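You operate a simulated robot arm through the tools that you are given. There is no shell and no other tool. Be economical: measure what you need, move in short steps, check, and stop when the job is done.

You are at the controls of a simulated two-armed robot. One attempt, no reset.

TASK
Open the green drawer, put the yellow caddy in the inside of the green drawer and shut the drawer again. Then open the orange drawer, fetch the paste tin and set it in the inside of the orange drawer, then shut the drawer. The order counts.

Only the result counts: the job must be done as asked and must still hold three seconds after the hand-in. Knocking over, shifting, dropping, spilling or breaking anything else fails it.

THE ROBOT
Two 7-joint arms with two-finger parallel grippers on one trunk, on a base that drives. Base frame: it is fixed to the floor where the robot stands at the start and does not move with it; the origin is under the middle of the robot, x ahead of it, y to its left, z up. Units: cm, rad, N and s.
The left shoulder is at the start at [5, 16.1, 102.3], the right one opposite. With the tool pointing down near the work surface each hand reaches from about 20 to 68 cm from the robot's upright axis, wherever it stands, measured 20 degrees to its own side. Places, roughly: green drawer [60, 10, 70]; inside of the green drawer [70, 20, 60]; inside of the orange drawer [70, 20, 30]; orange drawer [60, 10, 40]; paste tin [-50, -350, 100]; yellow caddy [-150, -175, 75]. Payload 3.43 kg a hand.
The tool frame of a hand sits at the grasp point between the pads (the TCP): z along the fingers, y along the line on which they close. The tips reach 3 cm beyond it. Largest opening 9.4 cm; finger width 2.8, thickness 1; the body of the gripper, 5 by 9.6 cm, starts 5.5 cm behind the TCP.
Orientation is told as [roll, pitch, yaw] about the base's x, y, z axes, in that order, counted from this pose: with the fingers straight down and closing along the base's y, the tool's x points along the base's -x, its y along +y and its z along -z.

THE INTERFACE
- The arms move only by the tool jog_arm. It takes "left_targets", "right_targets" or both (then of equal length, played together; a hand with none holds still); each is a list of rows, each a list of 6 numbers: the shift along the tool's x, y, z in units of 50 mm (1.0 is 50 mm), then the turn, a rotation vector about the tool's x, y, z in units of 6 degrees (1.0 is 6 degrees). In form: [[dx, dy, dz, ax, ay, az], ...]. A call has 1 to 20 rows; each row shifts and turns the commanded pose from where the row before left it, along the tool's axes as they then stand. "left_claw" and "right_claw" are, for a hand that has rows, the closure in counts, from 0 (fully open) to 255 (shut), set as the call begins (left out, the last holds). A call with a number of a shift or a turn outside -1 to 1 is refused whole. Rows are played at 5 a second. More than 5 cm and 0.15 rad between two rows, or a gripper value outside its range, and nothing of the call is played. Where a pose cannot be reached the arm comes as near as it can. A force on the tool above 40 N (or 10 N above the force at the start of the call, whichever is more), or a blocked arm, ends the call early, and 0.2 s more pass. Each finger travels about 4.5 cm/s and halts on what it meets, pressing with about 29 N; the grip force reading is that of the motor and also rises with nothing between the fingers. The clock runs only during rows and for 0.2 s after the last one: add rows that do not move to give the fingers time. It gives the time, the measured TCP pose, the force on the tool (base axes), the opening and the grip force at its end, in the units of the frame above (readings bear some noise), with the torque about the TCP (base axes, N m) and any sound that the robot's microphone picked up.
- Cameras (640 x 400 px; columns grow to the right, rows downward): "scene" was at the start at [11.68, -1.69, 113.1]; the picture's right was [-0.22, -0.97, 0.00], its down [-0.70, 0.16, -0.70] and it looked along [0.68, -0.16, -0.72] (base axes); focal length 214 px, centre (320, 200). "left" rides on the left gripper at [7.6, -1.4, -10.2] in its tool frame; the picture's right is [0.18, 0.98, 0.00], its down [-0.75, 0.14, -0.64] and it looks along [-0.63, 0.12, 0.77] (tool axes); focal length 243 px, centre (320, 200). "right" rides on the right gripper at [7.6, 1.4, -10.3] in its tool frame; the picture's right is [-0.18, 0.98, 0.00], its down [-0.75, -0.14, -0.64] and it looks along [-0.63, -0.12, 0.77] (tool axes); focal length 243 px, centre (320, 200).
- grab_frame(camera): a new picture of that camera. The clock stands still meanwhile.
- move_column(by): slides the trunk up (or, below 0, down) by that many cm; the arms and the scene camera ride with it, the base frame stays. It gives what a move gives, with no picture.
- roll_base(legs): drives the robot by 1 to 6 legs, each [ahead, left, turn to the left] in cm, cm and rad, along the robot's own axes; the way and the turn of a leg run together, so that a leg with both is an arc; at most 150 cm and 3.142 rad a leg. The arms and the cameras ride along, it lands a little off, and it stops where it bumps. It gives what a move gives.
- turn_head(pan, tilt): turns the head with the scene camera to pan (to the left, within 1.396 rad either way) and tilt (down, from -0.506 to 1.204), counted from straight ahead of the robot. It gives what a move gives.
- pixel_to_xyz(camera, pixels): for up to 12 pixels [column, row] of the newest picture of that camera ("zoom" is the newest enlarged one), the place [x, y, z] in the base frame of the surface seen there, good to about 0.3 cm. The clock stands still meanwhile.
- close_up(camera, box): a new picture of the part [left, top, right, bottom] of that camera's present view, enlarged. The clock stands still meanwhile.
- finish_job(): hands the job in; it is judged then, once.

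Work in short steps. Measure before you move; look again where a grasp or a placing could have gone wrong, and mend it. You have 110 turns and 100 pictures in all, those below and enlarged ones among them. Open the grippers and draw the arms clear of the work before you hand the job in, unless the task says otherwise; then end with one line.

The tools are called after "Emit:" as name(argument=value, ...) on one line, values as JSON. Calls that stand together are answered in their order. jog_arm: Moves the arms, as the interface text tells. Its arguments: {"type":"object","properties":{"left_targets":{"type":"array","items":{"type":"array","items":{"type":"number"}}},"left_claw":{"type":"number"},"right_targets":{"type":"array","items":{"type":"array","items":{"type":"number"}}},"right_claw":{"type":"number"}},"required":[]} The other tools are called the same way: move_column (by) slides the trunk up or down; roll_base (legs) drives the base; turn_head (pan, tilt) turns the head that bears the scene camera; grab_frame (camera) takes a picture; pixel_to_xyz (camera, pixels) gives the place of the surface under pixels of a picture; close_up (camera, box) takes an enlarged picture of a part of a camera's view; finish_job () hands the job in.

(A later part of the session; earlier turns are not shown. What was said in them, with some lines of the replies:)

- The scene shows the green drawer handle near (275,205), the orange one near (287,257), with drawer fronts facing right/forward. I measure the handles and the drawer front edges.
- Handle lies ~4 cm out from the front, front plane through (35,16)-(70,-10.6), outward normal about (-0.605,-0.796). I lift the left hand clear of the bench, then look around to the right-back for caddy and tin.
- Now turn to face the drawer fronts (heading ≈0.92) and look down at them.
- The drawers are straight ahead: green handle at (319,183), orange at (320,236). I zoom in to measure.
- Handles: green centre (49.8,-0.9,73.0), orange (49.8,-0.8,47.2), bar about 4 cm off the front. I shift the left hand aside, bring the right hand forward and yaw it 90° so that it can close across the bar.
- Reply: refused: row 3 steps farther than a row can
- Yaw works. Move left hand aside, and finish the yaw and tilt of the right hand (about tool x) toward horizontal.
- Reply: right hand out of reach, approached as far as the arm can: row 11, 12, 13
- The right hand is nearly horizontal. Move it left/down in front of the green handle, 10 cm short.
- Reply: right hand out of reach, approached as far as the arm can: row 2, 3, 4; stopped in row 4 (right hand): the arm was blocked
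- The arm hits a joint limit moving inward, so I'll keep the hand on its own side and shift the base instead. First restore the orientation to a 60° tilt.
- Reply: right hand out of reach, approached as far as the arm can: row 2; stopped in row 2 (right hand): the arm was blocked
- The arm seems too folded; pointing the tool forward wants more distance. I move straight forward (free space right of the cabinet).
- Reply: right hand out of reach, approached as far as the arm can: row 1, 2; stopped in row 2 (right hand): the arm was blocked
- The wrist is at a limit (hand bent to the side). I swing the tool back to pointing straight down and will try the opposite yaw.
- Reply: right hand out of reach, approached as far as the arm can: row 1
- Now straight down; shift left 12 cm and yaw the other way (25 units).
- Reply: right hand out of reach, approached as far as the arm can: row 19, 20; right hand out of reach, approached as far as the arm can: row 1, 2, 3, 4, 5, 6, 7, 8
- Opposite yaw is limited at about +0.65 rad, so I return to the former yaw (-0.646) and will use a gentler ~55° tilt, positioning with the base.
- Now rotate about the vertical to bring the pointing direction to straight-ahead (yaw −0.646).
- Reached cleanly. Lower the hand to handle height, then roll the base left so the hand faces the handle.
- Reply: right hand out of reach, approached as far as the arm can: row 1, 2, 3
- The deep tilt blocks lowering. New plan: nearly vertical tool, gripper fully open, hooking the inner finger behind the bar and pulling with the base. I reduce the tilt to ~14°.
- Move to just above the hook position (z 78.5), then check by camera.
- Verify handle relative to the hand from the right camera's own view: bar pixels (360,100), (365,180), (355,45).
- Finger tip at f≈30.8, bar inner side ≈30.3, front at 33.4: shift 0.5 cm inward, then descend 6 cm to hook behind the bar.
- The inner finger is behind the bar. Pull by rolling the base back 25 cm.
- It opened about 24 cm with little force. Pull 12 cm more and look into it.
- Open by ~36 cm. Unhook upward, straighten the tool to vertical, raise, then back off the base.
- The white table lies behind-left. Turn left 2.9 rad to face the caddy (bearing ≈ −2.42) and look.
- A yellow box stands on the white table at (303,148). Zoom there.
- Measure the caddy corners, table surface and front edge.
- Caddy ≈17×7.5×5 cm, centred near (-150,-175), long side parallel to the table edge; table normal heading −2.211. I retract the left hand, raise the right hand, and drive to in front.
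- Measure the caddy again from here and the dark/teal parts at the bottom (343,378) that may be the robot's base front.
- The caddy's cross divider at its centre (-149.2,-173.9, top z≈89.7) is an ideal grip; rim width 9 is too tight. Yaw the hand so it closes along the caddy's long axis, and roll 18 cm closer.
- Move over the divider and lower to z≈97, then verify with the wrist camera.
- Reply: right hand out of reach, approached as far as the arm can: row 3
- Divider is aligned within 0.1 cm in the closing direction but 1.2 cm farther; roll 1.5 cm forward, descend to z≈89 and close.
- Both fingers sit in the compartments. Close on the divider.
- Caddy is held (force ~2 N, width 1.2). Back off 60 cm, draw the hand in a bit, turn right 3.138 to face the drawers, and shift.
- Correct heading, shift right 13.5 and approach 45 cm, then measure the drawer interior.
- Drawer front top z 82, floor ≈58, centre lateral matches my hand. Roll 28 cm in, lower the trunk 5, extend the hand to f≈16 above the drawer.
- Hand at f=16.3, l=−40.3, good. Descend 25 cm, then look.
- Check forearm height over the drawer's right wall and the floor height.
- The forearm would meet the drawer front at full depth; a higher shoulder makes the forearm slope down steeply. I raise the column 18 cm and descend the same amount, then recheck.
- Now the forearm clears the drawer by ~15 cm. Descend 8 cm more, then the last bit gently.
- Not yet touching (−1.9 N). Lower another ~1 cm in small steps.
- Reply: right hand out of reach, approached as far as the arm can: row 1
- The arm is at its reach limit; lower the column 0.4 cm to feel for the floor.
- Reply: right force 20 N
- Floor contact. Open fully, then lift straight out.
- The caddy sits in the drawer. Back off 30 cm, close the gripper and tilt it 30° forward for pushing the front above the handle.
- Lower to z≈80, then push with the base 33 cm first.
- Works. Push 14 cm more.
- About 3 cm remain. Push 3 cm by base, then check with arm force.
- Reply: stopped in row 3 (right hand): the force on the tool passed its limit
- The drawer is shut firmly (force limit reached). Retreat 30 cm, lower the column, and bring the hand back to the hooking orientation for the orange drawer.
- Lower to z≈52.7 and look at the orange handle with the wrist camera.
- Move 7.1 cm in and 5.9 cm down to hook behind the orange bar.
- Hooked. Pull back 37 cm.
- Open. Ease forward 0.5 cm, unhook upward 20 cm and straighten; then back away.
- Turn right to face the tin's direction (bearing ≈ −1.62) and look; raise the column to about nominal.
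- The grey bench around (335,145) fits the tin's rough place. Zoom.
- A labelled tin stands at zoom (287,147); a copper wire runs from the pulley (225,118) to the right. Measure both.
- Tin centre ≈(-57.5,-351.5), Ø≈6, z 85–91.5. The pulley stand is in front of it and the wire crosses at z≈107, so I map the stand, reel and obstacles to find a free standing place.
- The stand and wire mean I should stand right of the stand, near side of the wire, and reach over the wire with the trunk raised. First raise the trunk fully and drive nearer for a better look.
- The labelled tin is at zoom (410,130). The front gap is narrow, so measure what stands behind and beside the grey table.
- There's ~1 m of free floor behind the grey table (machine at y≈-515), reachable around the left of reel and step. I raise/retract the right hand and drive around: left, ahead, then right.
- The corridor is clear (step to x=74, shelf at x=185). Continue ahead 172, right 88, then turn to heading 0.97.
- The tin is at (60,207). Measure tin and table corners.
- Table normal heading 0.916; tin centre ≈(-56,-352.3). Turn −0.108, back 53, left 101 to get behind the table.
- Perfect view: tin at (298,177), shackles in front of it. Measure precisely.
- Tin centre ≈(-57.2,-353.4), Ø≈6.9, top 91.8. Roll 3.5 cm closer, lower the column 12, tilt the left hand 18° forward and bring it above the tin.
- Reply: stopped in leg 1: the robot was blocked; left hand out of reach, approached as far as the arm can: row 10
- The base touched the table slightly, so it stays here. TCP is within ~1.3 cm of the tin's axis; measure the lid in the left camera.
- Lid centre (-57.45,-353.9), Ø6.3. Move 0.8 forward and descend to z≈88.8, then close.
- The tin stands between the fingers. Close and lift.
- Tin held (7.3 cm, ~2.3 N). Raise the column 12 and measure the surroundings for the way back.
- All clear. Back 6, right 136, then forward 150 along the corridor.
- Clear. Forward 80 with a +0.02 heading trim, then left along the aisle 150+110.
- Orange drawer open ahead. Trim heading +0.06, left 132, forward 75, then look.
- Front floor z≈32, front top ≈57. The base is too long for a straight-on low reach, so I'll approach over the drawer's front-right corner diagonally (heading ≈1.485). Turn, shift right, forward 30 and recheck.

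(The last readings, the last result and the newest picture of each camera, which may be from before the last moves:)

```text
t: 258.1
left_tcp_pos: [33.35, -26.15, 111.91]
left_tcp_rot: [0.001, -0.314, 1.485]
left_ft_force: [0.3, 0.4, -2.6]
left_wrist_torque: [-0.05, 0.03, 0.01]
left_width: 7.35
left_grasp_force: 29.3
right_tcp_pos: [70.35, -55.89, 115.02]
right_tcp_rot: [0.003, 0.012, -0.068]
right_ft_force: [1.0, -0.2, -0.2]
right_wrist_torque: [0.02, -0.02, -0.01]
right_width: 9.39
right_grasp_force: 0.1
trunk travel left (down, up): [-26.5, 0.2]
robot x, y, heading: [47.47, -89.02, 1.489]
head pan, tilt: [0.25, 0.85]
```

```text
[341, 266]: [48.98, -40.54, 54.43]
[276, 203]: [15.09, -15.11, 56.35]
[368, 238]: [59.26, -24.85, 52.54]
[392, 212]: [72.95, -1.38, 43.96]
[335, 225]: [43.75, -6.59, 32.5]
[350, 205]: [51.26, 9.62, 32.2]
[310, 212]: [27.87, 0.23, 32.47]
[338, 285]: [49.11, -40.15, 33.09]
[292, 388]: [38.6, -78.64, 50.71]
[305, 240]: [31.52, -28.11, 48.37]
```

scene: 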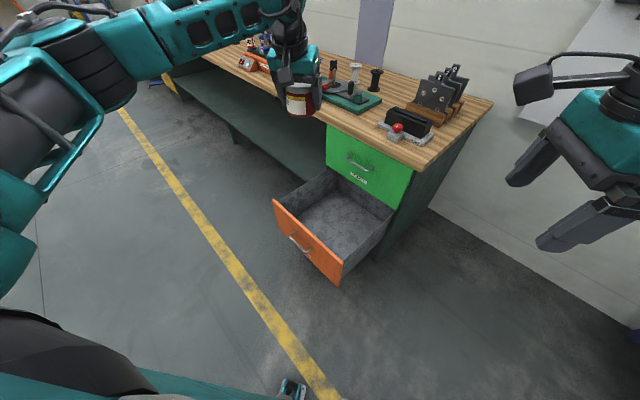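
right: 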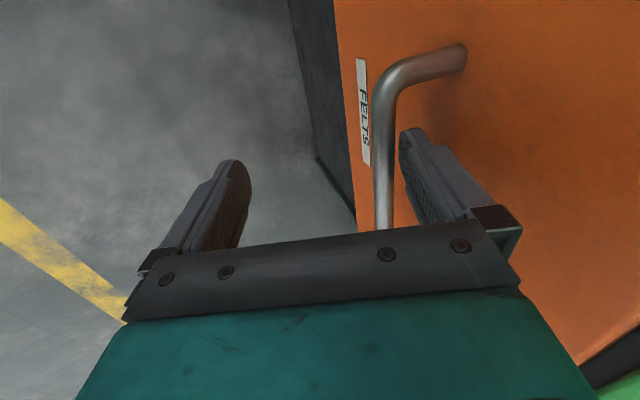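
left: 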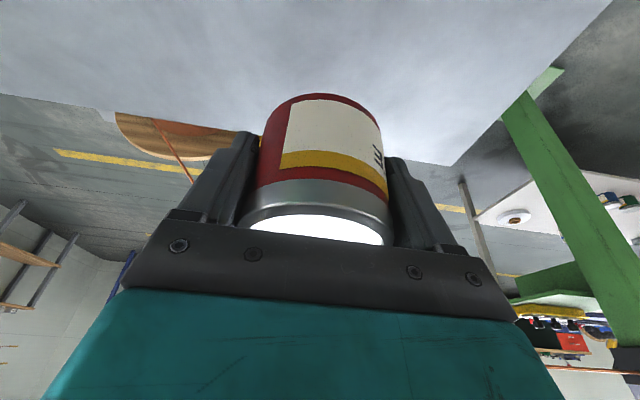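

Corner at (49,-40.5); I roll 14 cm closer, then yaw the left hand +0.25 and bring the tin above the drawer's right-front part (44.3,-21.8).

Emit:
roll_base(legs=[[14, 0, 0]])

Emit:
jog_arm(left_targets=[[0, 0, 0, -0.245, 0, -0.757], [0, 0, 0, -0.245, 0, -0.757], [0, 0, 0, -0.245, 0, -0.757], [0.735, -0.53, -0.24, 0, 0, 0], [0.735, -0.53, -0.24, 0, 0, 0], [0.735, -0.53, -0.24, 0, 0, 0], [0, 0, 0, 0, 0, 0]])

Emit:
move_column(by=-26.3)

Emit:
grab_frame(camera="scene")

```text
t: 259.5
left_tcp_pos: [34.66, -11.93, 111.95]
left_tcp_rot: [0.002, -0.311, 1.484]
left_ft_force: [0.7, -0.1, -2.7]
left_wrist_torque: [-0.02, 0.03, 0.02]
left_width: 7.37
left_grasp_force: 28.7
right_tcp_pos: [71.63, -41.72, 115.01]
right_tcp_rot: [0.004, 0.014, -0.07]
right_ft_force: [-0.3, 0.9, 0.4]
right_wrist_torque: [-0.02, -0.01, 0.0]
right_width: 9.38
right_grasp_force: 0.0
trunk travel left (down, up): [-26.5, 0.2]
robot x, y, heading: [48.77, -74.72, 1.489]
head pan, tilt: [0.25, 0.85]
```

```text
t: 261.1
left_tcp_pos: [44.02, -22.41, 112.07]
left_tcp_rot: [0.001, -0.313, 1.732]
left_ft_force: [0.1, 0.6, -2.3]
left_wrist_torque: [-0.01, -0.02, -0.02]
left_width: 7.35
left_grasp_force: 29.6
right_tcp_pos: [71.57, -41.71, 115.1]
right_tcp_rot: [0.003, 0.014, -0.07]
right_ft_force: [-0.1, -0.5, -0.3]
right_wrist_torque: [0.01, -0.01, 0.03]
right_width: 9.41
right_grasp_force: 0.0
trunk travel left (down, up): [-26.5, 0.2]
robot x, y, heading: [48.83, -74.8, 1.482]
head pan, tilt: [0.25, 0.85]
```

```text
t: 263.8
left_tcp_pos: [43.95, -22.51, 85.75]
left_tcp_rot: [0.001, -0.315, 1.733]
left_ft_force: [-1.0, 0.5, -2.0]
left_wrist_torque: [-0.01, -0.03, -0.01]
left_width: 7.34
left_grasp_force: 29.7
right_tcp_pos: [71.57, -41.6, 88.78]
right_tcp_rot: [0.006, 0.014, -0.069]
right_ft_force: [-0.3, 0.6, 0.4]
right_wrist_torque: [-0.01, -0.01, -0.01]
right_width: 9.39
right_grasp_force: 0.1
trunk travel left (down, up): [-0.2, 26.5]
robot x, y, heading: [48.75, -74.55, 1.488]
head pan, tilt: [0.25, 0.85]
```

```text
38 pictures are left
```

scene: 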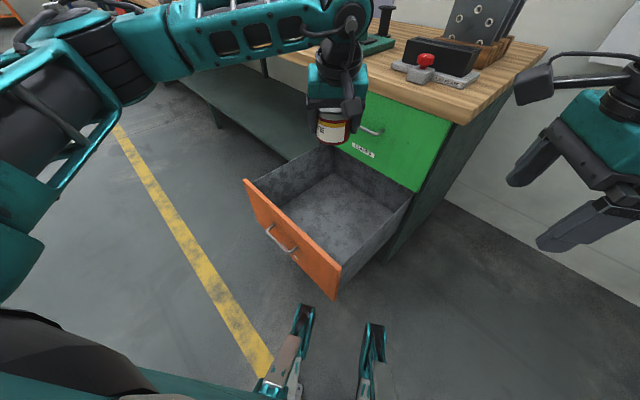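

Hand is above the drawer at z 85.8. Descend 24 cm straight and check the forearm clearance.

Emit:
jog_arm(left_targets=[[0.3, 0, 0.92, 0, 0, 0], [0.3, 0, 0.92, 0, 0, 0], [0.3, 0, 0.92, 0, 0, 0], [0.3, 0, 0.92, 0, 0, 0], [0.3, 0, 0.92, 0, 0, 0], [0, 0, 0, 0, 0, 0]])

Emit:
grab_frame(camera="scene")

```text
t: 265.2
left_tcp_pos: [43.5, -22.66, 61.81]
left_tcp_rot: [0.002, -0.314, 1.733]
left_ft_force: [0.2, 1.2, -2.8]
left_wrist_torque: [0.02, -0.04, 0.03]
left_width: 7.32
left_grasp_force: 29.0
right_tcp_pos: [71.68, -41.75, 88.81]
right_tcp_rot: [0.003, 0.014, -0.07]
right_ft_force: [-0.2, -1.0, 0.3]
right_wrist_torque: [-0.01, -0.02, 0.0]
right_width: 9.42
right_grasp_force: 0.1
trunk travel left (down, up): [-0.2, 26.5]
robot x, y, heading: [48.99, -74.62, 1.482]
head pan, tilt: [0.25, 0.85]
```

```text
37 pictures are left
```

scene: 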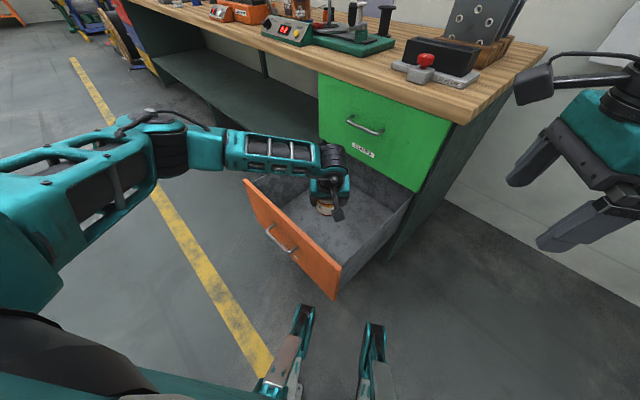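

Emit:
pixel_to_xyz(camera="scene", pixels=[[310, 165], [290, 165], [250, 165], [215, 160], [180, 165], [150, 160], [110, 170], [262, 182], [330, 165]])

```text
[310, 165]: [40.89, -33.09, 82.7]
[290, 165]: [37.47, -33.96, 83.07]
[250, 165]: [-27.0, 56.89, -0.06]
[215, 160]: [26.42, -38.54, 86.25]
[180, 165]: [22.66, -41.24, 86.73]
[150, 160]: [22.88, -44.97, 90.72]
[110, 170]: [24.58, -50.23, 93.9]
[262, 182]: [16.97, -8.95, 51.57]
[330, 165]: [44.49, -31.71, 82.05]
```

Forearm would just graze the front panel at full depth. The side wall is lower and lets me stand closer, so I'll move to the drawer's right side (heading ≈2.496). Lift out, retract the right hand, raise the column a bit, relocate.

Emit:
jog_arm(left_targets=[[-0.3, 0, -0.92, 0, 0, 0], [-0.3, 0, -0.92, 0, 0, 0], [-0.3, 0, -0.92, 0, 0, 0], [-0.3, 0, -0.92, 0, 0, 0], [-0.3, 0, -0.92, 0, 0, 0], [0, 0, 0, 0, 0, 0]], right_targets=[[0, -1, 0, 0, 0, 0], [0, -1, 0, 0, 0, 0], [0, -0.8, 0, 0, 0, 0], [0, 0, -1, 0, 0, 0], [0, 0, -1, 0, 0, 0], [0, 0, 0, 0, 0, 0]])

Emit:
roll_base(legs=[[-14, -22, 0], [0, 0, 1.01]])

Emit:
turn_head(pan=0.2, tilt=0.8)

Emit:
grab_frame(camera="scene")

```text
t: 266.6
left_tcp_pos: [44.21, -22.43, 86.07]
left_tcp_rot: [0.001, -0.315, 1.733]
left_ft_force: [0.1, -0.1, -4.0]
left_wrist_torque: [0.0, 0.01, 0.04]
left_width: 7.35
left_grasp_force: 28.6
right_tcp_pos: [70.89, -52.78, 100.78]
right_tcp_rot: [0.004, 0.014, -0.069]
right_ft_force: [-0.2, -0.6, -0.5]
right_wrist_torque: [0.0, -0.03, 0.02]
right_width: 9.39
right_grasp_force: 0.0
right hand out of reach, approached as far as the arm can: row 3
trunk travel left (down, up): [-0.2, 26.5]
robot x, y, heading: [49.0, -74.85, 1.489]
head pan, tilt: [0.25, 0.85]
```

```text
t: 271.1
left_tcp_pos: [23.06, -67.78, 85.97]
left_tcp_rot: [0.002, -0.313, 2.767]
left_ft_force: [-1.3, -0.1, -3.0]
left_wrist_torque: [0.0, -0.03, -0.04]
left_width: 7.34
left_grasp_force: 29.0
right_tcp_pos: [62.66, -60.6, 100.86]
right_tcp_rot: [0.006, 0.014, 0.965]
right_ft_force: [-0.3, -0.6, -0.1]
right_wrist_torque: [0.03, 0.01, -0.02]
right_width: 9.4
right_grasp_force: 0.1
trunk travel left (down, up): [-0.2, 26.5]
robot x, y, heading: [70.28, -90.81, 2.523]
head pan, tilt: [0.25, 0.85]
```

```text
t: 271.7
left_tcp_pos: [22.99, -67.81, 86.09]
left_tcp_rot: [0.002, -0.313, 2.766]
left_ft_force: [-0.5, 0.5, -3.0]
left_wrist_torque: [0.02, -0.01, -0.04]
left_width: 7.36
left_grasp_force: 29.5
right_tcp_pos: [62.74, -60.68, 100.82]
right_tcp_rot: [0.006, 0.015, 0.962]
right_ft_force: [-0.8, -0.3, 0.7]
right_wrist_torque: [-0.01, 0.01, 0.02]
right_width: 9.42
right_grasp_force: 0.0
trunk travel left (down, up): [-0.2, 26.5]
robot x, y, heading: [70.75, -90.48, 2.517]
head pan, tilt: [0.201, 0.799]
```

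```text
36 pictures are left
```

scene: 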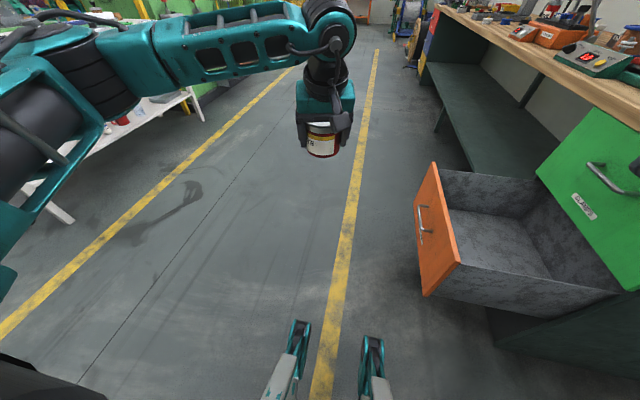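

Trim heading −0.022, shift right 48 (towards the bench side), and look before closing in.

Emit:
roll_base(legs=[[0, 0, -0.022], [0, -48, 0]])

Emit:
turn_head(pan=0.0, tilt=0.9)

Emit:
grab_frame(camera="scene")

```text
t: 274.9
left_tcp_pos: [52.19, -28.32, 85.94]
left_tcp_rot: [0.002, -0.314, 2.754]
left_ft_force: [0.3, 0.1, -2.7]
left_wrist_torque: [-0.04, -0.02, -0.04]
left_width: 7.34
left_grasp_force: 28.3
right_tcp_pos: [91.93, -21.69, 100.87]
right_tcp_rot: [0.006, 0.014, 0.953]
right_ft_force: [0.0, -0.4, 0.5]
right_wrist_torque: [0.0, 0.02, 0.01]
right_width: 9.4
right_grasp_force: 0.1
trunk travel left (down, up): [-0.2, 26.5]
robot x, y, heading: [99.27, -51.82, 2.51]
head pan, tilt: [0.201, 0.799]
```

```text
t: 275.7
left_tcp_pos: [52.3, -28.23, 86.09]
left_tcp_rot: [0.003, -0.313, 2.754]
left_ft_force: [-0.5, -0.7, -3.2]
left_wrist_torque: [-0.01, -0.01, -0.01]
left_width: 7.33
left_grasp_force: 29.4
right_tcp_pos: [91.95, -21.71, 100.73]
right_tcp_rot: [0.005, 0.014, 0.953]
right_ft_force: [-0.3, -1.4, 0.1]
right_wrist_torque: [0.0, 0.0, 0.0]
right_width: 9.42
right_grasp_force: 0.1
trunk travel left (down, up): [-0.2, 26.5]
robot x, y, heading: [99.23, -51.75, 2.505]
head pan, tilt: [0.0, 0.901]
```

```text
35 pictures are left
```

scene: 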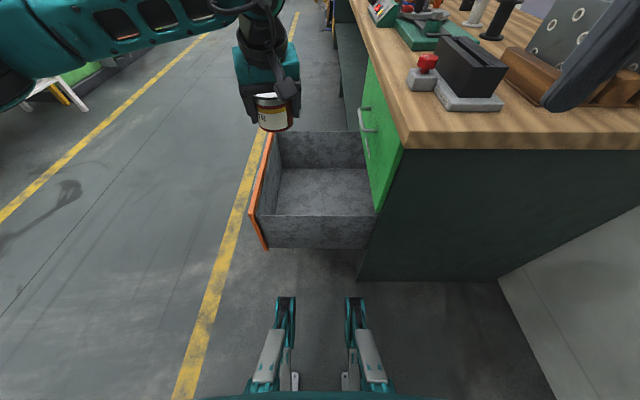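

Emit:
pixel_to_xyz(camera="scene", pixels=[[315, 217], [270, 217], [310, 235], [320, 190], [300, 175], [287, 300], [353, 300], [372, 282], [268, 150], [255, 215], [400, 160], [270, 370]])

```text
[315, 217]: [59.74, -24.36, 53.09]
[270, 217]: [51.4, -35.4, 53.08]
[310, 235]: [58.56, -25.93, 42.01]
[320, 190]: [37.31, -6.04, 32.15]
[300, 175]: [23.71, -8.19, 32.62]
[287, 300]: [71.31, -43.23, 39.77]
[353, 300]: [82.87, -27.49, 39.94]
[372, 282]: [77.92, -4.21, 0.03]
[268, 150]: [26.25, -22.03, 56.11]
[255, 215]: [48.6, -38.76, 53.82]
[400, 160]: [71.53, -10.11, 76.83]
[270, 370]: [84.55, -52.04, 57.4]
```

Side wall top z 53, at l≈−62; base front parts keep an 8 cm gap after a 12 cm approach. Roll 12 and start descending 24 cm.

Emit:
roll_base(legs=[[12, 0, 0]])

Emit:
jog_arm(left_targets=[[0.3, 0, 0.92, 0, 0, 0], [0.3, 0, 0.92, 0, 0, 0], [0.3, 0, 0.92, 0, 0, 0], [0.3, 0, 0.92, 0, 0, 0], [0.3, 0, 0.92, 0, 0, 0], [0, 0, 0, 0, 0, 0]])

Emit:
grab_frame(camera="scene")

```text
t: 276.9
left_tcp_pos: [42.58, -21.02, 86.08]
left_tcp_rot: [0.001, -0.314, 2.752]
left_ft_force: [-1.1, 0.0, -2.7]
left_wrist_torque: [-0.01, 0.01, 0.01]
left_width: 7.36
left_grasp_force: 28.7
right_tcp_pos: [82.21, -14.45, 100.8]
right_tcp_rot: [0.006, 0.014, 0.95]
right_ft_force: [-0.5, 0.0, -0.3]
right_wrist_torque: [0.0, -0.02, 0.01]
right_width: 9.39
right_grasp_force: 0.0
trunk travel left (down, up): [-0.2, 26.5]
robot x, y, heading: [89.24, -44.35, 2.509]
head pan, tilt: [0.0, 0.901]
```

```text
t: 278.3
left_tcp_pos: [42.7, -21.65, 62.02]
left_tcp_rot: [0.003, -0.315, 2.752]
left_ft_force: [0.3, 0.0, -2.8]
left_wrist_torque: [-0.01, -0.01, -0.01]
left_width: 7.36
left_grasp_force: 29.1
right_tcp_pos: [82.22, -14.5, 100.84]
right_tcp_rot: [0.006, 0.013, 0.951]
right_ft_force: [0.8, 0.6, -0.4]
right_wrist_torque: [0.02, -0.01, 0.0]
right_width: 9.42
right_grasp_force: 0.0
trunk travel left (down, up): [-0.2, 26.5]
robot x, y, heading: [89.38, -44.8, 2.505]
head pan, tilt: [0.0, 0.901]
```

```text
34 pictures are left
```

scene: 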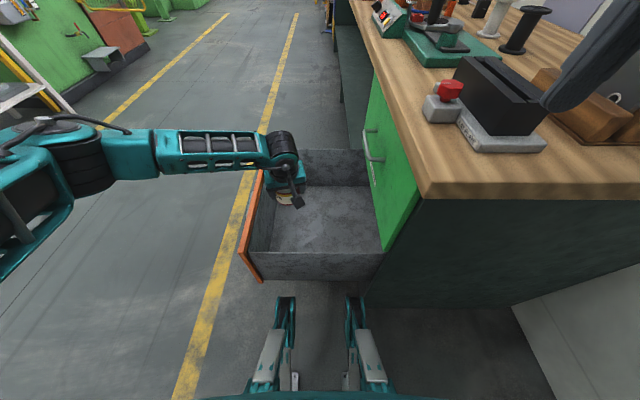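

Emit:
pixel_to_xyz(camera="scene", pixels=[[262, 163], [240, 163], [210, 165], [180, 165], [140, 165], [100, 175], [70, 190], [40, 200], [20, 250]])

```text
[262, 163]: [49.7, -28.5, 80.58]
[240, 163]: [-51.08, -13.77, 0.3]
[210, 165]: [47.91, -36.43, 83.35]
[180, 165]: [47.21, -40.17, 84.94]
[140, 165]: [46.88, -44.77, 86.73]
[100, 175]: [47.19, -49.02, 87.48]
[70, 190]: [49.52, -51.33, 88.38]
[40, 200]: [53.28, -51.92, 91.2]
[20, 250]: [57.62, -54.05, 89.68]
```

Geometry shows the arm straightens over the lower side wall as it descends. Descend 14 cm more and recheck.

Emit:
jog_arm(left_targets=[[0.3, 0, 0.92, 0, 0, 0], [0.3, 0, 0.92, 0, 0, 0], [0.27, 0, 0.83, 0, 0, 0], [0, 0, 0, 0, 0, 0]])

Emit:
grab_frame(camera="scene")

```text
t: 279.3
left_tcp_pos: [42.84, -21.3, 47.67]
left_tcp_rot: [0.002, -0.314, 2.754]
left_ft_force: [-0.4, -0.1, -2.3]
left_wrist_torque: [0.01, -0.03, 0.0]
left_width: 7.36
left_grasp_force: 28.8
right_tcp_pos: [82.3, -14.39, 100.85]
right_tcp_rot: [0.006, 0.013, 0.951]
right_ft_force: [-0.4, 0.8, 0.4]
right_wrist_torque: [0.01, 0.01, -0.01]
right_width: 9.4
right_grasp_force: 0.0
trunk travel left (down, up): [-0.2, 26.5]
robot x, y, heading: [89.76, -44.74, 2.505]
head pan, tilt: [0.0, 0.901]
```

```text
33 pictures are left
```

scene: 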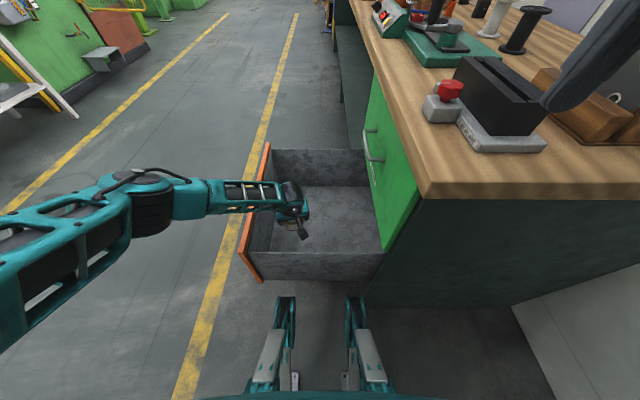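

Emit:
pixel_to_xyz(camera="scene", pixels=[[275, 200], [255, 205], [225, 200], [190, 205], [150, 220], [255, 213], [225, 212], [262, 235]])

Emit:
close_up(camera="scene", box=[120, 130, 400, 300])

```text
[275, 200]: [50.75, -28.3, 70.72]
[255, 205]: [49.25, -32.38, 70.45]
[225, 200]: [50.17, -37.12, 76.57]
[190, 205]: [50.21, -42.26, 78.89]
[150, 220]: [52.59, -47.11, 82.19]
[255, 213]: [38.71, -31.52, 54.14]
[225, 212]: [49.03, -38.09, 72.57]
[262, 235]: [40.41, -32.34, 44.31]
```

```text
2.29 times, centred on (260, 215) of scene
```

zoom: 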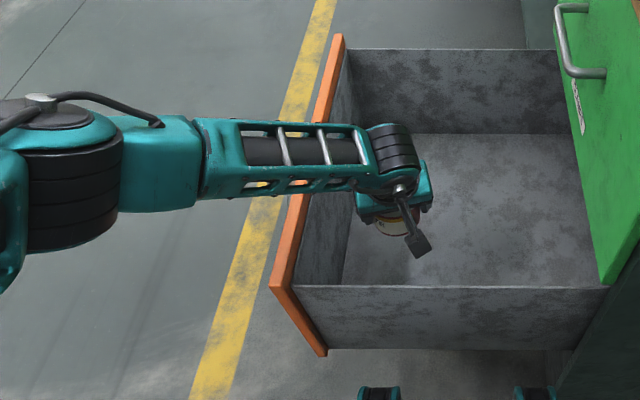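

Forearm bottom is ~72 at the front panel (top 57); 11.5 cm more is OK. Descend 9 cm, then feel for the floor.

Emit:
jog_arm(left_targets=[[0.28, 0, 0.86, 0, 0, 0], [0.28, 0, 0.86, 0, 0, 0], [0, 0, 0, 0, 0, 0]])

Emit:
close_up(camera="scene", box=[120, 130, 400, 300])

```text
t: 280.1
left_tcp_pos: [43.05, -21.57, 38.73]
left_tcp_rot: [0.0, -0.313, 2.752]
left_ft_force: [0.9, 0.1, -2.3]
left_wrist_torque: [-0.01, -0.02, 0.0]
left_width: 7.34
left_grasp_force: 28.9
right_tcp_pos: [82.38, -14.38, 100.85]
right_tcp_rot: [0.006, 0.014, 0.95]
right_ft_force: [-0.6, -0.7, -0.4]
right_wrist_torque: [-0.01, 0.02, -0.02]
right_width: 9.37
right_grasp_force: 0.0
trunk travel left (down, up): [-0.2, 26.5]
robot x, y, heading: [89.71, -44.55, 2.502]
head pan, tilt: [0.0, 0.901]
```

```text
2.29 times, centred on (260, 215) of scene
```

zoom: 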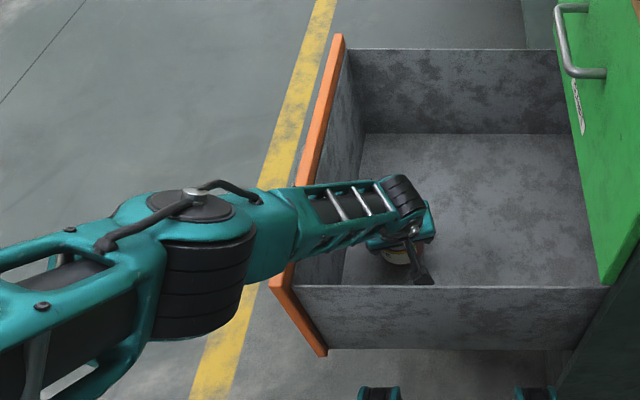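

No contact yet. Lower 2 cm.

Emit:
jog_arm(left_targets=[[0.06, 0, 0.19, 0, 0, 0], [0.06, 0, 0.19, 0, 0, 0], [0, 0, 0, 0, 0, 0]])

Emit:
jog_arm(left_targets=[[0.015, 0, 0.05, 0, 0, 0], [0.015, 0, 0.05, 0, 0, 0], [0, 0, 0, 0, 0, 0]])

```text
t: 280.9
left_tcp_pos: [43.06, -21.74, 37.77]
left_tcp_rot: [0.001, -0.314, 2.754]
left_ft_force: [-0.5, 0.3, -1.4]
left_wrist_torque: [-0.03, -0.02, 0.0]
left_width: 7.36
left_grasp_force: 29.0
left hand out of reach, approached as far as the arm can: row 2
right_tcp_pos: [82.32, -14.39, 100.73]
right_tcp_rot: [0.005, 0.013, 0.95]
right_ft_force: [-0.4, -0.1, 0.4]
right_wrist_torque: [0.0, 0.0, 0.0]
right_width: 9.39
right_grasp_force: 0.1
trunk travel left (down, up): [-0.2, 26.5]
robot x, y, heading: [89.7, -44.66, 2.509]
head pan, tilt: [0.0, 0.901]
```

```text
t: 281.7
left_tcp_pos: [42.93, -21.64, 37.74]
left_tcp_rot: [0.003, -0.314, 2.755]
left_ft_force: [1.0, 0.2, -2.3]
left_wrist_torque: [0.01, -0.04, 0.0]
left_width: 7.33
left_grasp_force: 29.3
left hand out of reach, approached as far as the arm can: row 2
right_tcp_pos: [82.39, -14.48, 100.79]
right_tcp_rot: [0.006, 0.014, 0.953]
right_ft_force: [0.6, 0.5, -0.7]
right_wrist_torque: [0.01, 0.04, 0.05]
right_width: 9.39
right_grasp_force: 0.1
trunk travel left (down, up): [-0.2, 26.5]
robot x, y, heading: [89.64, -44.73, 2.507]
head pan, tilt: [0.0, 0.901]
```

Reach ends 1.5 cm above the floor. Roll the base 3 cm closer and draw the hand back 3 cm, then continue down.

Emit:
roll_base(legs=[[3, 0, 0]])

Emit:
jog_arm(left_targets=[[0.285, 0, -0.093, 0, 0, 0], [0.285, 0, -0.093, 0, 0, 0], [0.04, 0, 0.12, 0, 0, 0], [0.03, 0, 0.08, 0, 0, 0], [0, 0, 0, 0, 0, 0]])

```text
t: 282.5
left_tcp_pos: [40.51, -20.03, 37.81]
left_tcp_rot: [0.001, -0.314, 2.754]
left_ft_force: [-0.2, -0.3, -2.5]
left_wrist_torque: [-0.03, 0.03, 0.01]
left_width: 7.35
left_grasp_force: 28.8
right_tcp_pos: [79.94, -12.72, 100.79]
right_tcp_rot: [0.006, 0.015, 0.952]
right_ft_force: [0.0, 0.0, 0.6]
right_wrist_torque: [0.02, 0.02, 0.01]
right_width: 9.4
right_grasp_force: 0.1
trunk travel left (down, up): [-0.2, 26.5]
robot x, y, heading: [86.94, -42.89, 2.501]
head pan, tilt: [0.0, 0.901]
```

```text
t: 283.7
left_tcp_pos: [43.28, -21.06, 36.81]
left_tcp_rot: [0.002, -0.314, 2.754]
left_ft_force: [0.2, -0.2, -2.8]
left_wrist_torque: [-0.02, 0.01, 0.01]
left_width: 7.36
left_grasp_force: 28.5
right_tcp_pos: [79.94, -12.67, 100.76]
right_tcp_rot: [0.005, 0.016, 0.951]
right_ft_force: [-0.2, -0.5, 0.1]
right_wrist_torque: [-0.01, 0.02, 0.01]
right_width: 9.41
right_grasp_force: 0.0
trunk travel left (down, up): [-0.2, 26.5]
robot x, y, heading: [87.14, -43.02, 2.504]
head pan, tilt: [0.0, 0.901]
```

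Good, reachable. Lower the remaining ~0.6 cm in small steps until contact.

Emit:
jog_arm(left_targets=[[0.02, 0, 0.06, 0, 0, 0], [0.015, 0, 0.05, 0, 0, 0], [0, 0, 0, 0, 0, 0]])

Emit:
jog_arm(left_targets=[[0.012, 0, 0.04, 0, 0, 0], [0, 0, 0, 0, 0, 0]])

```text
t: 284.5
left_tcp_pos: [43.46, -20.97, 36.2]
left_tcp_rot: [0.002, -0.314, 2.755]
left_ft_force: [1.8, -3.0, 8.2]
left_wrist_torque: [0.29, -0.05, -0.07]
left_width: 7.34
left_grasp_force: 28.8
right_tcp_pos: [80.0, -12.68, 100.86]
right_tcp_rot: [0.005, 0.014, 0.951]
right_ft_force: [0.4, 0.2, 0.7]
right_wrist_torque: [0.05, -0.03, -0.01]
right_width: 9.4
right_grasp_force: 0.1
trunk travel left (down, up): [-0.2, 26.5]
robot x, y, heading: [87.02, -42.98, 2.506]
head pan, tilt: [0.0, 0.901]
```

```text
t: 285.1
left_tcp_pos: [43.22, -20.84, 36.1]
left_tcp_rot: [0.0, -0.318, 2.754]
left_ft_force: [4.8, -2.6, 22.5]
left_wrist_torque: [0.13, 0.19, 0.02]
left_width: 7.33
left_grasp_force: 29.0
right_tcp_pos: [80.12, -12.83, 100.84]
right_tcp_rot: [0.007, 0.014, 0.951]
right_ft_force: [-0.6, -0.2, 0.2]
right_wrist_torque: [0.0, -0.01, 0.02]
right_width: 9.41
right_grasp_force: 0.0
trunk travel left (down, up): [-0.2, 26.5]
robot x, y, heading: [86.88, -42.97, 2.505]
head pan, tilt: [0.0, 0.901]
```

Contact. Relieve slightly, open, and lift straight out.

Emit:
jog_arm(left_targets=[[-0.01, 0, -0.03, 0, 0, 0], [0, 0, 0, 0, 0, 0], [0, 0, 0, 0, 0, 0], [0, 0, 0, 0, 0, 0], [0, 0, 0, 0, 0, 0]], left_claw=0)

Emit:
jog_arm(left_targets=[[-0.15, 0, -0.45, 0, 0, 0], [-0.15, 0, -0.45, 0, 0, 0], [-0.3, 0, -0.92, 0, 0, 0], [-0.3, 0, -0.92, 0, 0, 0], [-0.3, 0, -0.92, 0, 0, 0], [-0.3, 0, -0.92, 0, 0, 0], [-0.3, 0, -0.92, 0, 0, 0], [-0.3, 0, -0.92, 0, 0, 0], [-0.3, 0, -0.92, 0, 0, 0], [-0.3, 0, -0.92, 0, 0, 0], [0, 0, 0, 0, 0, 0]])

Emit:
grab_frame(camera="scene")

```text
t: 286.3
left_tcp_pos: [43.41, -20.96, 36.1]
left_tcp_rot: [0.001, -0.316, 2.754]
left_ft_force: [0.4, -0.9, -0.7]
left_wrist_torque: [-0.01, -0.03, -0.03]
left_width: 9.39
left_grasp_force: 0.1
right_tcp_pos: [79.87, -12.61, 100.81]
right_tcp_rot: [0.003, 0.013, 0.951]
right_ft_force: [0.5, -0.5, 0.1]
right_wrist_torque: [-0.02, 0.01, 0.01]
right_width: 9.38
right_grasp_force: 0.0
trunk travel left (down, up): [-0.2, 26.5]
robot x, y, heading: [86.99, -42.8, 2.508]
head pan, tilt: [0.0, 0.901]
```

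```text
t: 288.7
left_tcp_pos: [43.42, -20.53, 79.37]
left_tcp_rot: [0.004, -0.312, 2.752]
left_ft_force: [0.0, -0.2, -0.5]
left_wrist_torque: [0.02, 0.0, 0.0]
left_width: 9.38
left_grasp_force: 0.0
right_tcp_pos: [80.04, -12.74, 100.92]
right_tcp_rot: [0.006, 0.013, 0.952]
right_ft_force: [-0.4, -0.4, -0.7]
right_wrist_torque: [0.01, -0.01, 0.01]
right_width: 9.43
right_grasp_force: 0.1
trunk travel left (down, up): [-0.2, 26.5]
robot x, y, heading: [87.39, -42.66, 2.509]
head pan, tilt: [0.0, 0.901]
```

```text
30 pictures are left
```

scene: 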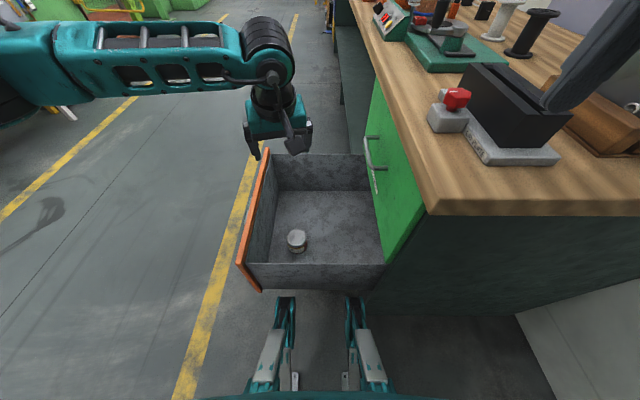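

The tin stands upright in the drawer. Now relocate to the front: back 13, left 85, turn to heading 0.925, and left 58.

Emit:
roll_base(legs=[[-13, 0, 0], [0, 85, 0], [0, 0, -1.58], [0, 58, 0]])

Emit:
turn_head(pan=0.1, tilt=0.75)

Emit:
grab_frame(camera="scene")

```text
t: 301.1
left_tcp_pos: [21.28, -44.3, 79.41]
left_tcp_rot: [0.001, -0.313, 1.18]
left_ft_force: [0.3, 0.7, -0.4]
left_wrist_torque: [-0.03, 0.01, -0.02]
left_width: 9.41
left_grasp_force: 0.1
right_tcp_pos: [29.01, -80.81, 100.76]
right_tcp_rot: [0.005, 0.013, -0.621]
right_ft_force: [-0.4, 0.5, 1.1]
right_wrist_torque: [-0.02, -0.04, -0.01]
right_width: 9.4
right_grasp_force: 0.1
trunk travel left (down, up): [-0.2, 26.5]
robot x, y, heading: [-0.92, -87.78, 0.936]
head pan, tilt: [0.0, 0.901]
```

```text
t: 301.8
left_tcp_pos: [21.34, -44.3, 79.41]
left_tcp_rot: [0.002, -0.314, 1.18]
left_ft_force: [-0.6, 0.5, -0.5]
left_wrist_torque: [-0.02, -0.01, -0.02]
left_width: 9.39
left_grasp_force: 0.0
right_tcp_pos: [29.12, -80.87, 100.74]
right_tcp_rot: [0.005, 0.014, -0.621]
right_ft_force: [0.7, 0.7, 0.8]
right_wrist_torque: [0.0, -0.04, 0.01]
right_width: 9.4
right_grasp_force: 0.0
trunk travel left (down, up): [-0.2, 26.5]
robot x, y, heading: [-0.65, -88.05, 0.934]
head pan, tilt: [0.099, 0.75]
```

```text
29 pictures are left
```

scene: 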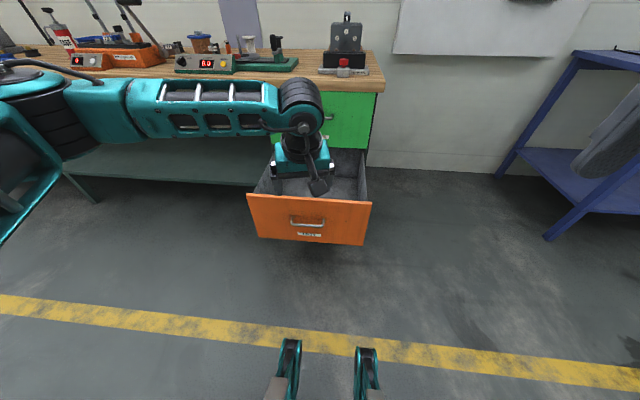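

Align yaw, tilt to 30°, close the gripper, and lower to z≈53.6 in front of the panel above the handle.

Emit:
jog_arm(left_targets=[[0, 0, 0, 0.245, 0, 0.757], [0, 0, 0, 0.245, 0, 0.757], [0, 0, 0, 0.245, 0, 0.757], [0, 0, 0, 0, -1, 0], [0, 0, 0, 0, -1, 0], [0.43, 0, 0.745, 0, 0, 0], [0.43, 0, 0.745, 0, 0, 0], [0.43, 0, 0.745, 0, 0, 0], [0.43, 0, 0.745, 0, 0, 0], [0.43, 0, 0.745, 0, 0, 0], [0.43, 0, 0.745, 0, 0, 0], [0, 0, 0, 0, 0, 0]], left_claw=255)

Emit:
close_up(camera="scene", box=[180, 130, 420, 280])

```text
t: 304.4
left_tcp_pos: [21.26, -44.18, 53.6]
left_tcp_rot: [0.003, -0.521, 0.929]
left_ft_force: [0.7, 0.1, -1.3]
left_wrist_torque: [0.01, 0.0, 0.02]
left_width: 0.0
left_grasp_force: 29.3
right_tcp_pos: [29.16, -80.88, 100.87]
right_tcp_rot: [0.005, 0.013, -0.621]
right_ft_force: [0.3, 1.4, 0.8]
right_wrist_torque: [-0.02, -0.02, 0.02]
right_width: 9.4
right_grasp_force: 0.1
trunk travel left (down, up): [-0.2, 26.5]
robot x, y, heading: [-1.02, -87.87, 0.929]
head pan, tilt: [0.099, 0.75]
```

```text
2.67 times, centred on (300, 205) of scene
```

zoom: 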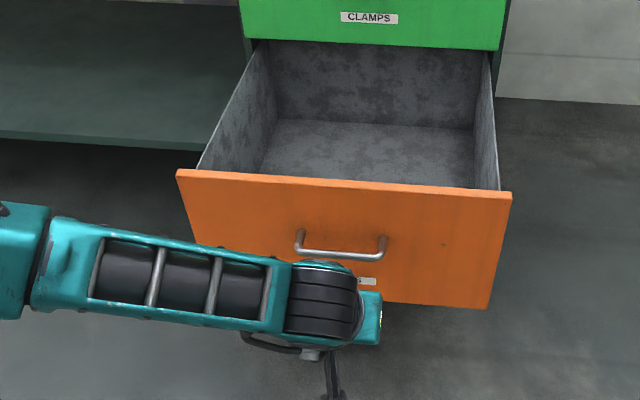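

Tip is about 17 cm from the front. Approach 16 gently, then push 33.

Emit:
roll_base(legs=[[16, 0, 0]])

Emit:
roll_base(legs=[[33, 0, 0]])

Emit:
grab_frame(camera="scene")

```text
t: 305.8
left_tcp_pos: [30.94, -31.04, 53.65]
left_tcp_rot: [0.004, -0.522, 0.932]
left_ft_force: [0.8, 0.5, -0.7]
left_wrist_torque: [-0.01, 0.0, 0.03]
left_width: 0.01
left_grasp_force: 29.2
right_tcp_pos: [38.74, -67.74, 100.81]
right_tcp_rot: [0.004, 0.013, -0.62]
right_ft_force: [-0.7, 0.6, 0.5]
right_wrist_torque: [0.03, -0.01, -0.01]
right_width: 9.41
right_grasp_force: 0.1
trunk travel left (down, up): [-0.2, 26.5]
robot x, y, heading: [8.79, -74.93, 0.929]
head pan, tilt: [0.099, 0.75]
```

```text
t: 308.0
left_tcp_pos: [49.85, -5.0, 53.63]
left_tcp_rot: [0.003, -0.523, 0.935]
left_ft_force: [0.0, 0.2, -0.2]
left_wrist_torque: [-0.03, 0.03, 0.0]
left_width: 0.02
left_grasp_force: 29.3
right_tcp_pos: [57.83, -41.71, 100.75]
right_tcp_rot: [0.004, 0.014, -0.617]
right_ft_force: [-0.8, 0.3, 0.7]
right_wrist_torque: [0.02, -0.02, 0.02]
right_width: 9.4
right_grasp_force: 0.1
trunk travel left (down, up): [-0.2, 26.5]
robot x, y, heading: [27.53, -49.16, 0.936]
head pan, tilt: [0.099, 0.75]
```

```text
27 pictures are left
```

scene: 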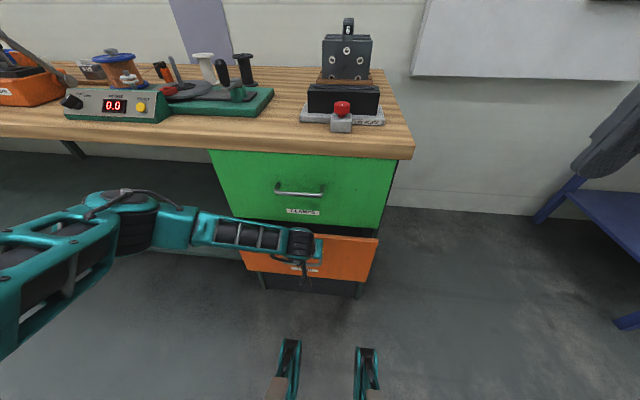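

About 5 cm remain. Roll 4, then press with the arm until resistance.

Emit:
roll_base(legs=[[4, 0, 0]])

Emit:
jog_arm(left_targets=[[-0.09, 0, 0.05, 0, 0, 0], [-0.09, 0, 0.05, 0, 0, 0], [-0.09, 0, 0.05, 0, 0, 0], [-0.09, 0, 0.05, 0, 0, 0], [-0.09, 0, 0.05, 0, 0, 0], [-0.09, 0, 0.05, 0, 0, 0]])

Emit:
close_up(camera="scene", box=[180, 130, 420, 310])

```text
t: 308.8
left_tcp_pos: [52.11, -1.91, 53.69]
left_tcp_rot: [0.003, -0.522, 0.934]
left_ft_force: [0.0, -0.1, -0.1]
left_wrist_torque: [-0.01, 0.01, -0.04]
left_width: 0.0
left_grasp_force: 29.7
right_tcp_pos: [60.18, -38.52, 100.89]
right_tcp_rot: [0.004, 0.012, -0.616]
right_ft_force: [0.2, -0.8, 0.4]
right_wrist_torque: [-0.01, 0.02, 0.0]
right_width: 9.39
right_grasp_force: 0.1
trunk travel left (down, up): [-0.2, 26.5]
robot x, y, heading: [30.09, -45.88, 0.936]
head pan, tilt: [0.099, 0.75]
```

```text
t: 309.8
left_tcp_pos: [52.75, -1.06, 53.36]
left_tcp_rot: [0.0, -0.504, 0.933]
left_ft_force: [-1.3, -2.5, 2.6]
left_wrist_torque: [-0.14, 0.06, -0.06]
left_width: 0.02
left_grasp_force: 28.7
right_tcp_pos: [59.98, -38.61, 100.77]
right_tcp_rot: [0.006, 0.016, -0.617]
right_ft_force: [0.5, -0.3, 0.2]
right_wrist_torque: [0.02, 0.0, 0.01]
right_width: 9.43
right_grasp_force: 0.1
trunk travel left (down, up): [-0.2, 26.5]
robot x, y, heading: [29.73, -46.03, 0.938]
head pan, tilt: [0.099, 0.75]
stopped in row 4 (left hand): the force on the tool passed its limit (the readings are from after the stop); the commanded pose is now the measured one
```

```text
2.22 times, centred on (300, 220) of scene
```

zoom: 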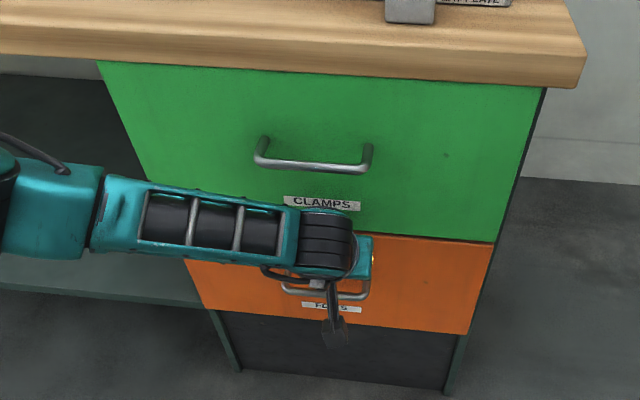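

Resistance felt and the orange front looks flush. Back off 35 cm, open grippers, and verify.

Emit:
roll_base(legs=[[-40, 0, 0]])

Emit:
jog_arm(left_targets=[[-0.4, 0.2, -0.7, 0, 0, 0], [-0.4, 0.2, -0.7, 0, 0, 0], [-0.4, 0.2, -0.7, 0, 0, 0], [-0.4, 0.2, -0.7, 0, 0, 0], [0, 0, 0, 0, 0, 0], [0, 0, 0, 0, 0, 0]], left_claw=0)

Emit:
grab_frame(camera="scene")

```text
t: 312.2
left_tcp_pos: [29.82, -32.7, 53.36]
left_tcp_rot: [0.003, -0.504, 0.93]
left_ft_force: [0.8, 0.4, -0.8]
left_wrist_torque: [0.0, 0.0, 0.01]
left_width: 0.04
left_grasp_force: 29.1
right_tcp_pos: [37.07, -70.07, 100.83]
right_tcp_rot: [0.005, 0.012, -0.617]
right_ft_force: [0.4, 0.3, 0.7]
right_wrist_torque: [0.05, 0.01, 0.02]
right_width: 9.39
right_grasp_force: 0.0
trunk travel left (down, up): [-0.2, 26.5]
robot x, y, heading: [6.93, -77.7, 0.94]
head pan, tilt: [0.099, 0.75]
```

```text
t: 313.6
left_tcp_pos: [26.74, -29.97, 69.59]
left_tcp_rot: [0.001, -0.506, 0.932]
left_ft_force: [-0.8, -0.3, -0.9]
left_wrist_torque: [0.01, 0.01, -0.02]
left_width: 9.38
left_grasp_force: 0.1
right_tcp_pos: [36.92, -70.1, 100.86]
right_tcp_rot: [0.005, 0.015, -0.618]
right_ft_force: [0.3, 0.0, 0.2]
right_wrist_torque: [-0.01, -0.01, 0.0]
right_width: 9.43
right_grasp_force: 0.0
trunk travel left (down, up): [-0.2, 26.5]
robot x, y, heading: [6.74, -77.45, 0.939]
head pan, tilt: [0.099, 0.75]
```

```text
25 pictures are left
```

scene: 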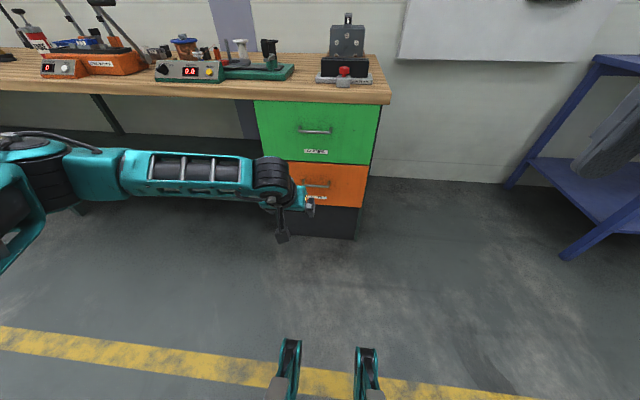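

Check flushness of both fronts numerically.

Emit:
pixel_to_xyz(camera="scene", pixels=[[280, 120], [360, 120], [270, 150], [362, 150], [350, 175], [352, 195], [345, 185], [300, 168]])

```text
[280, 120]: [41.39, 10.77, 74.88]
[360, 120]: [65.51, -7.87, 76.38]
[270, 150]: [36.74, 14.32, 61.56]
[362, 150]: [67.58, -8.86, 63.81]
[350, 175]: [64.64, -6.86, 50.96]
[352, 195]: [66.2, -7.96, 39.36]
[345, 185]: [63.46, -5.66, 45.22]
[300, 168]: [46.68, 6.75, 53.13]
```

Both fronts lie at f≈33.4, the same as when closed at the start. Both grippers are open and clear of the work, so I hand in.

Emit:
finish_job()

```text
The job is handed in.
```

The job is handed in: the yellow caddy is in the green drawer and the paste tin is in the orange drawer, both drawers are shut, and everything was done in the order you gave. While I fetched the tin, the base lightly bumped the grey table; nothing on it looked shifted in the pictures taken right after.
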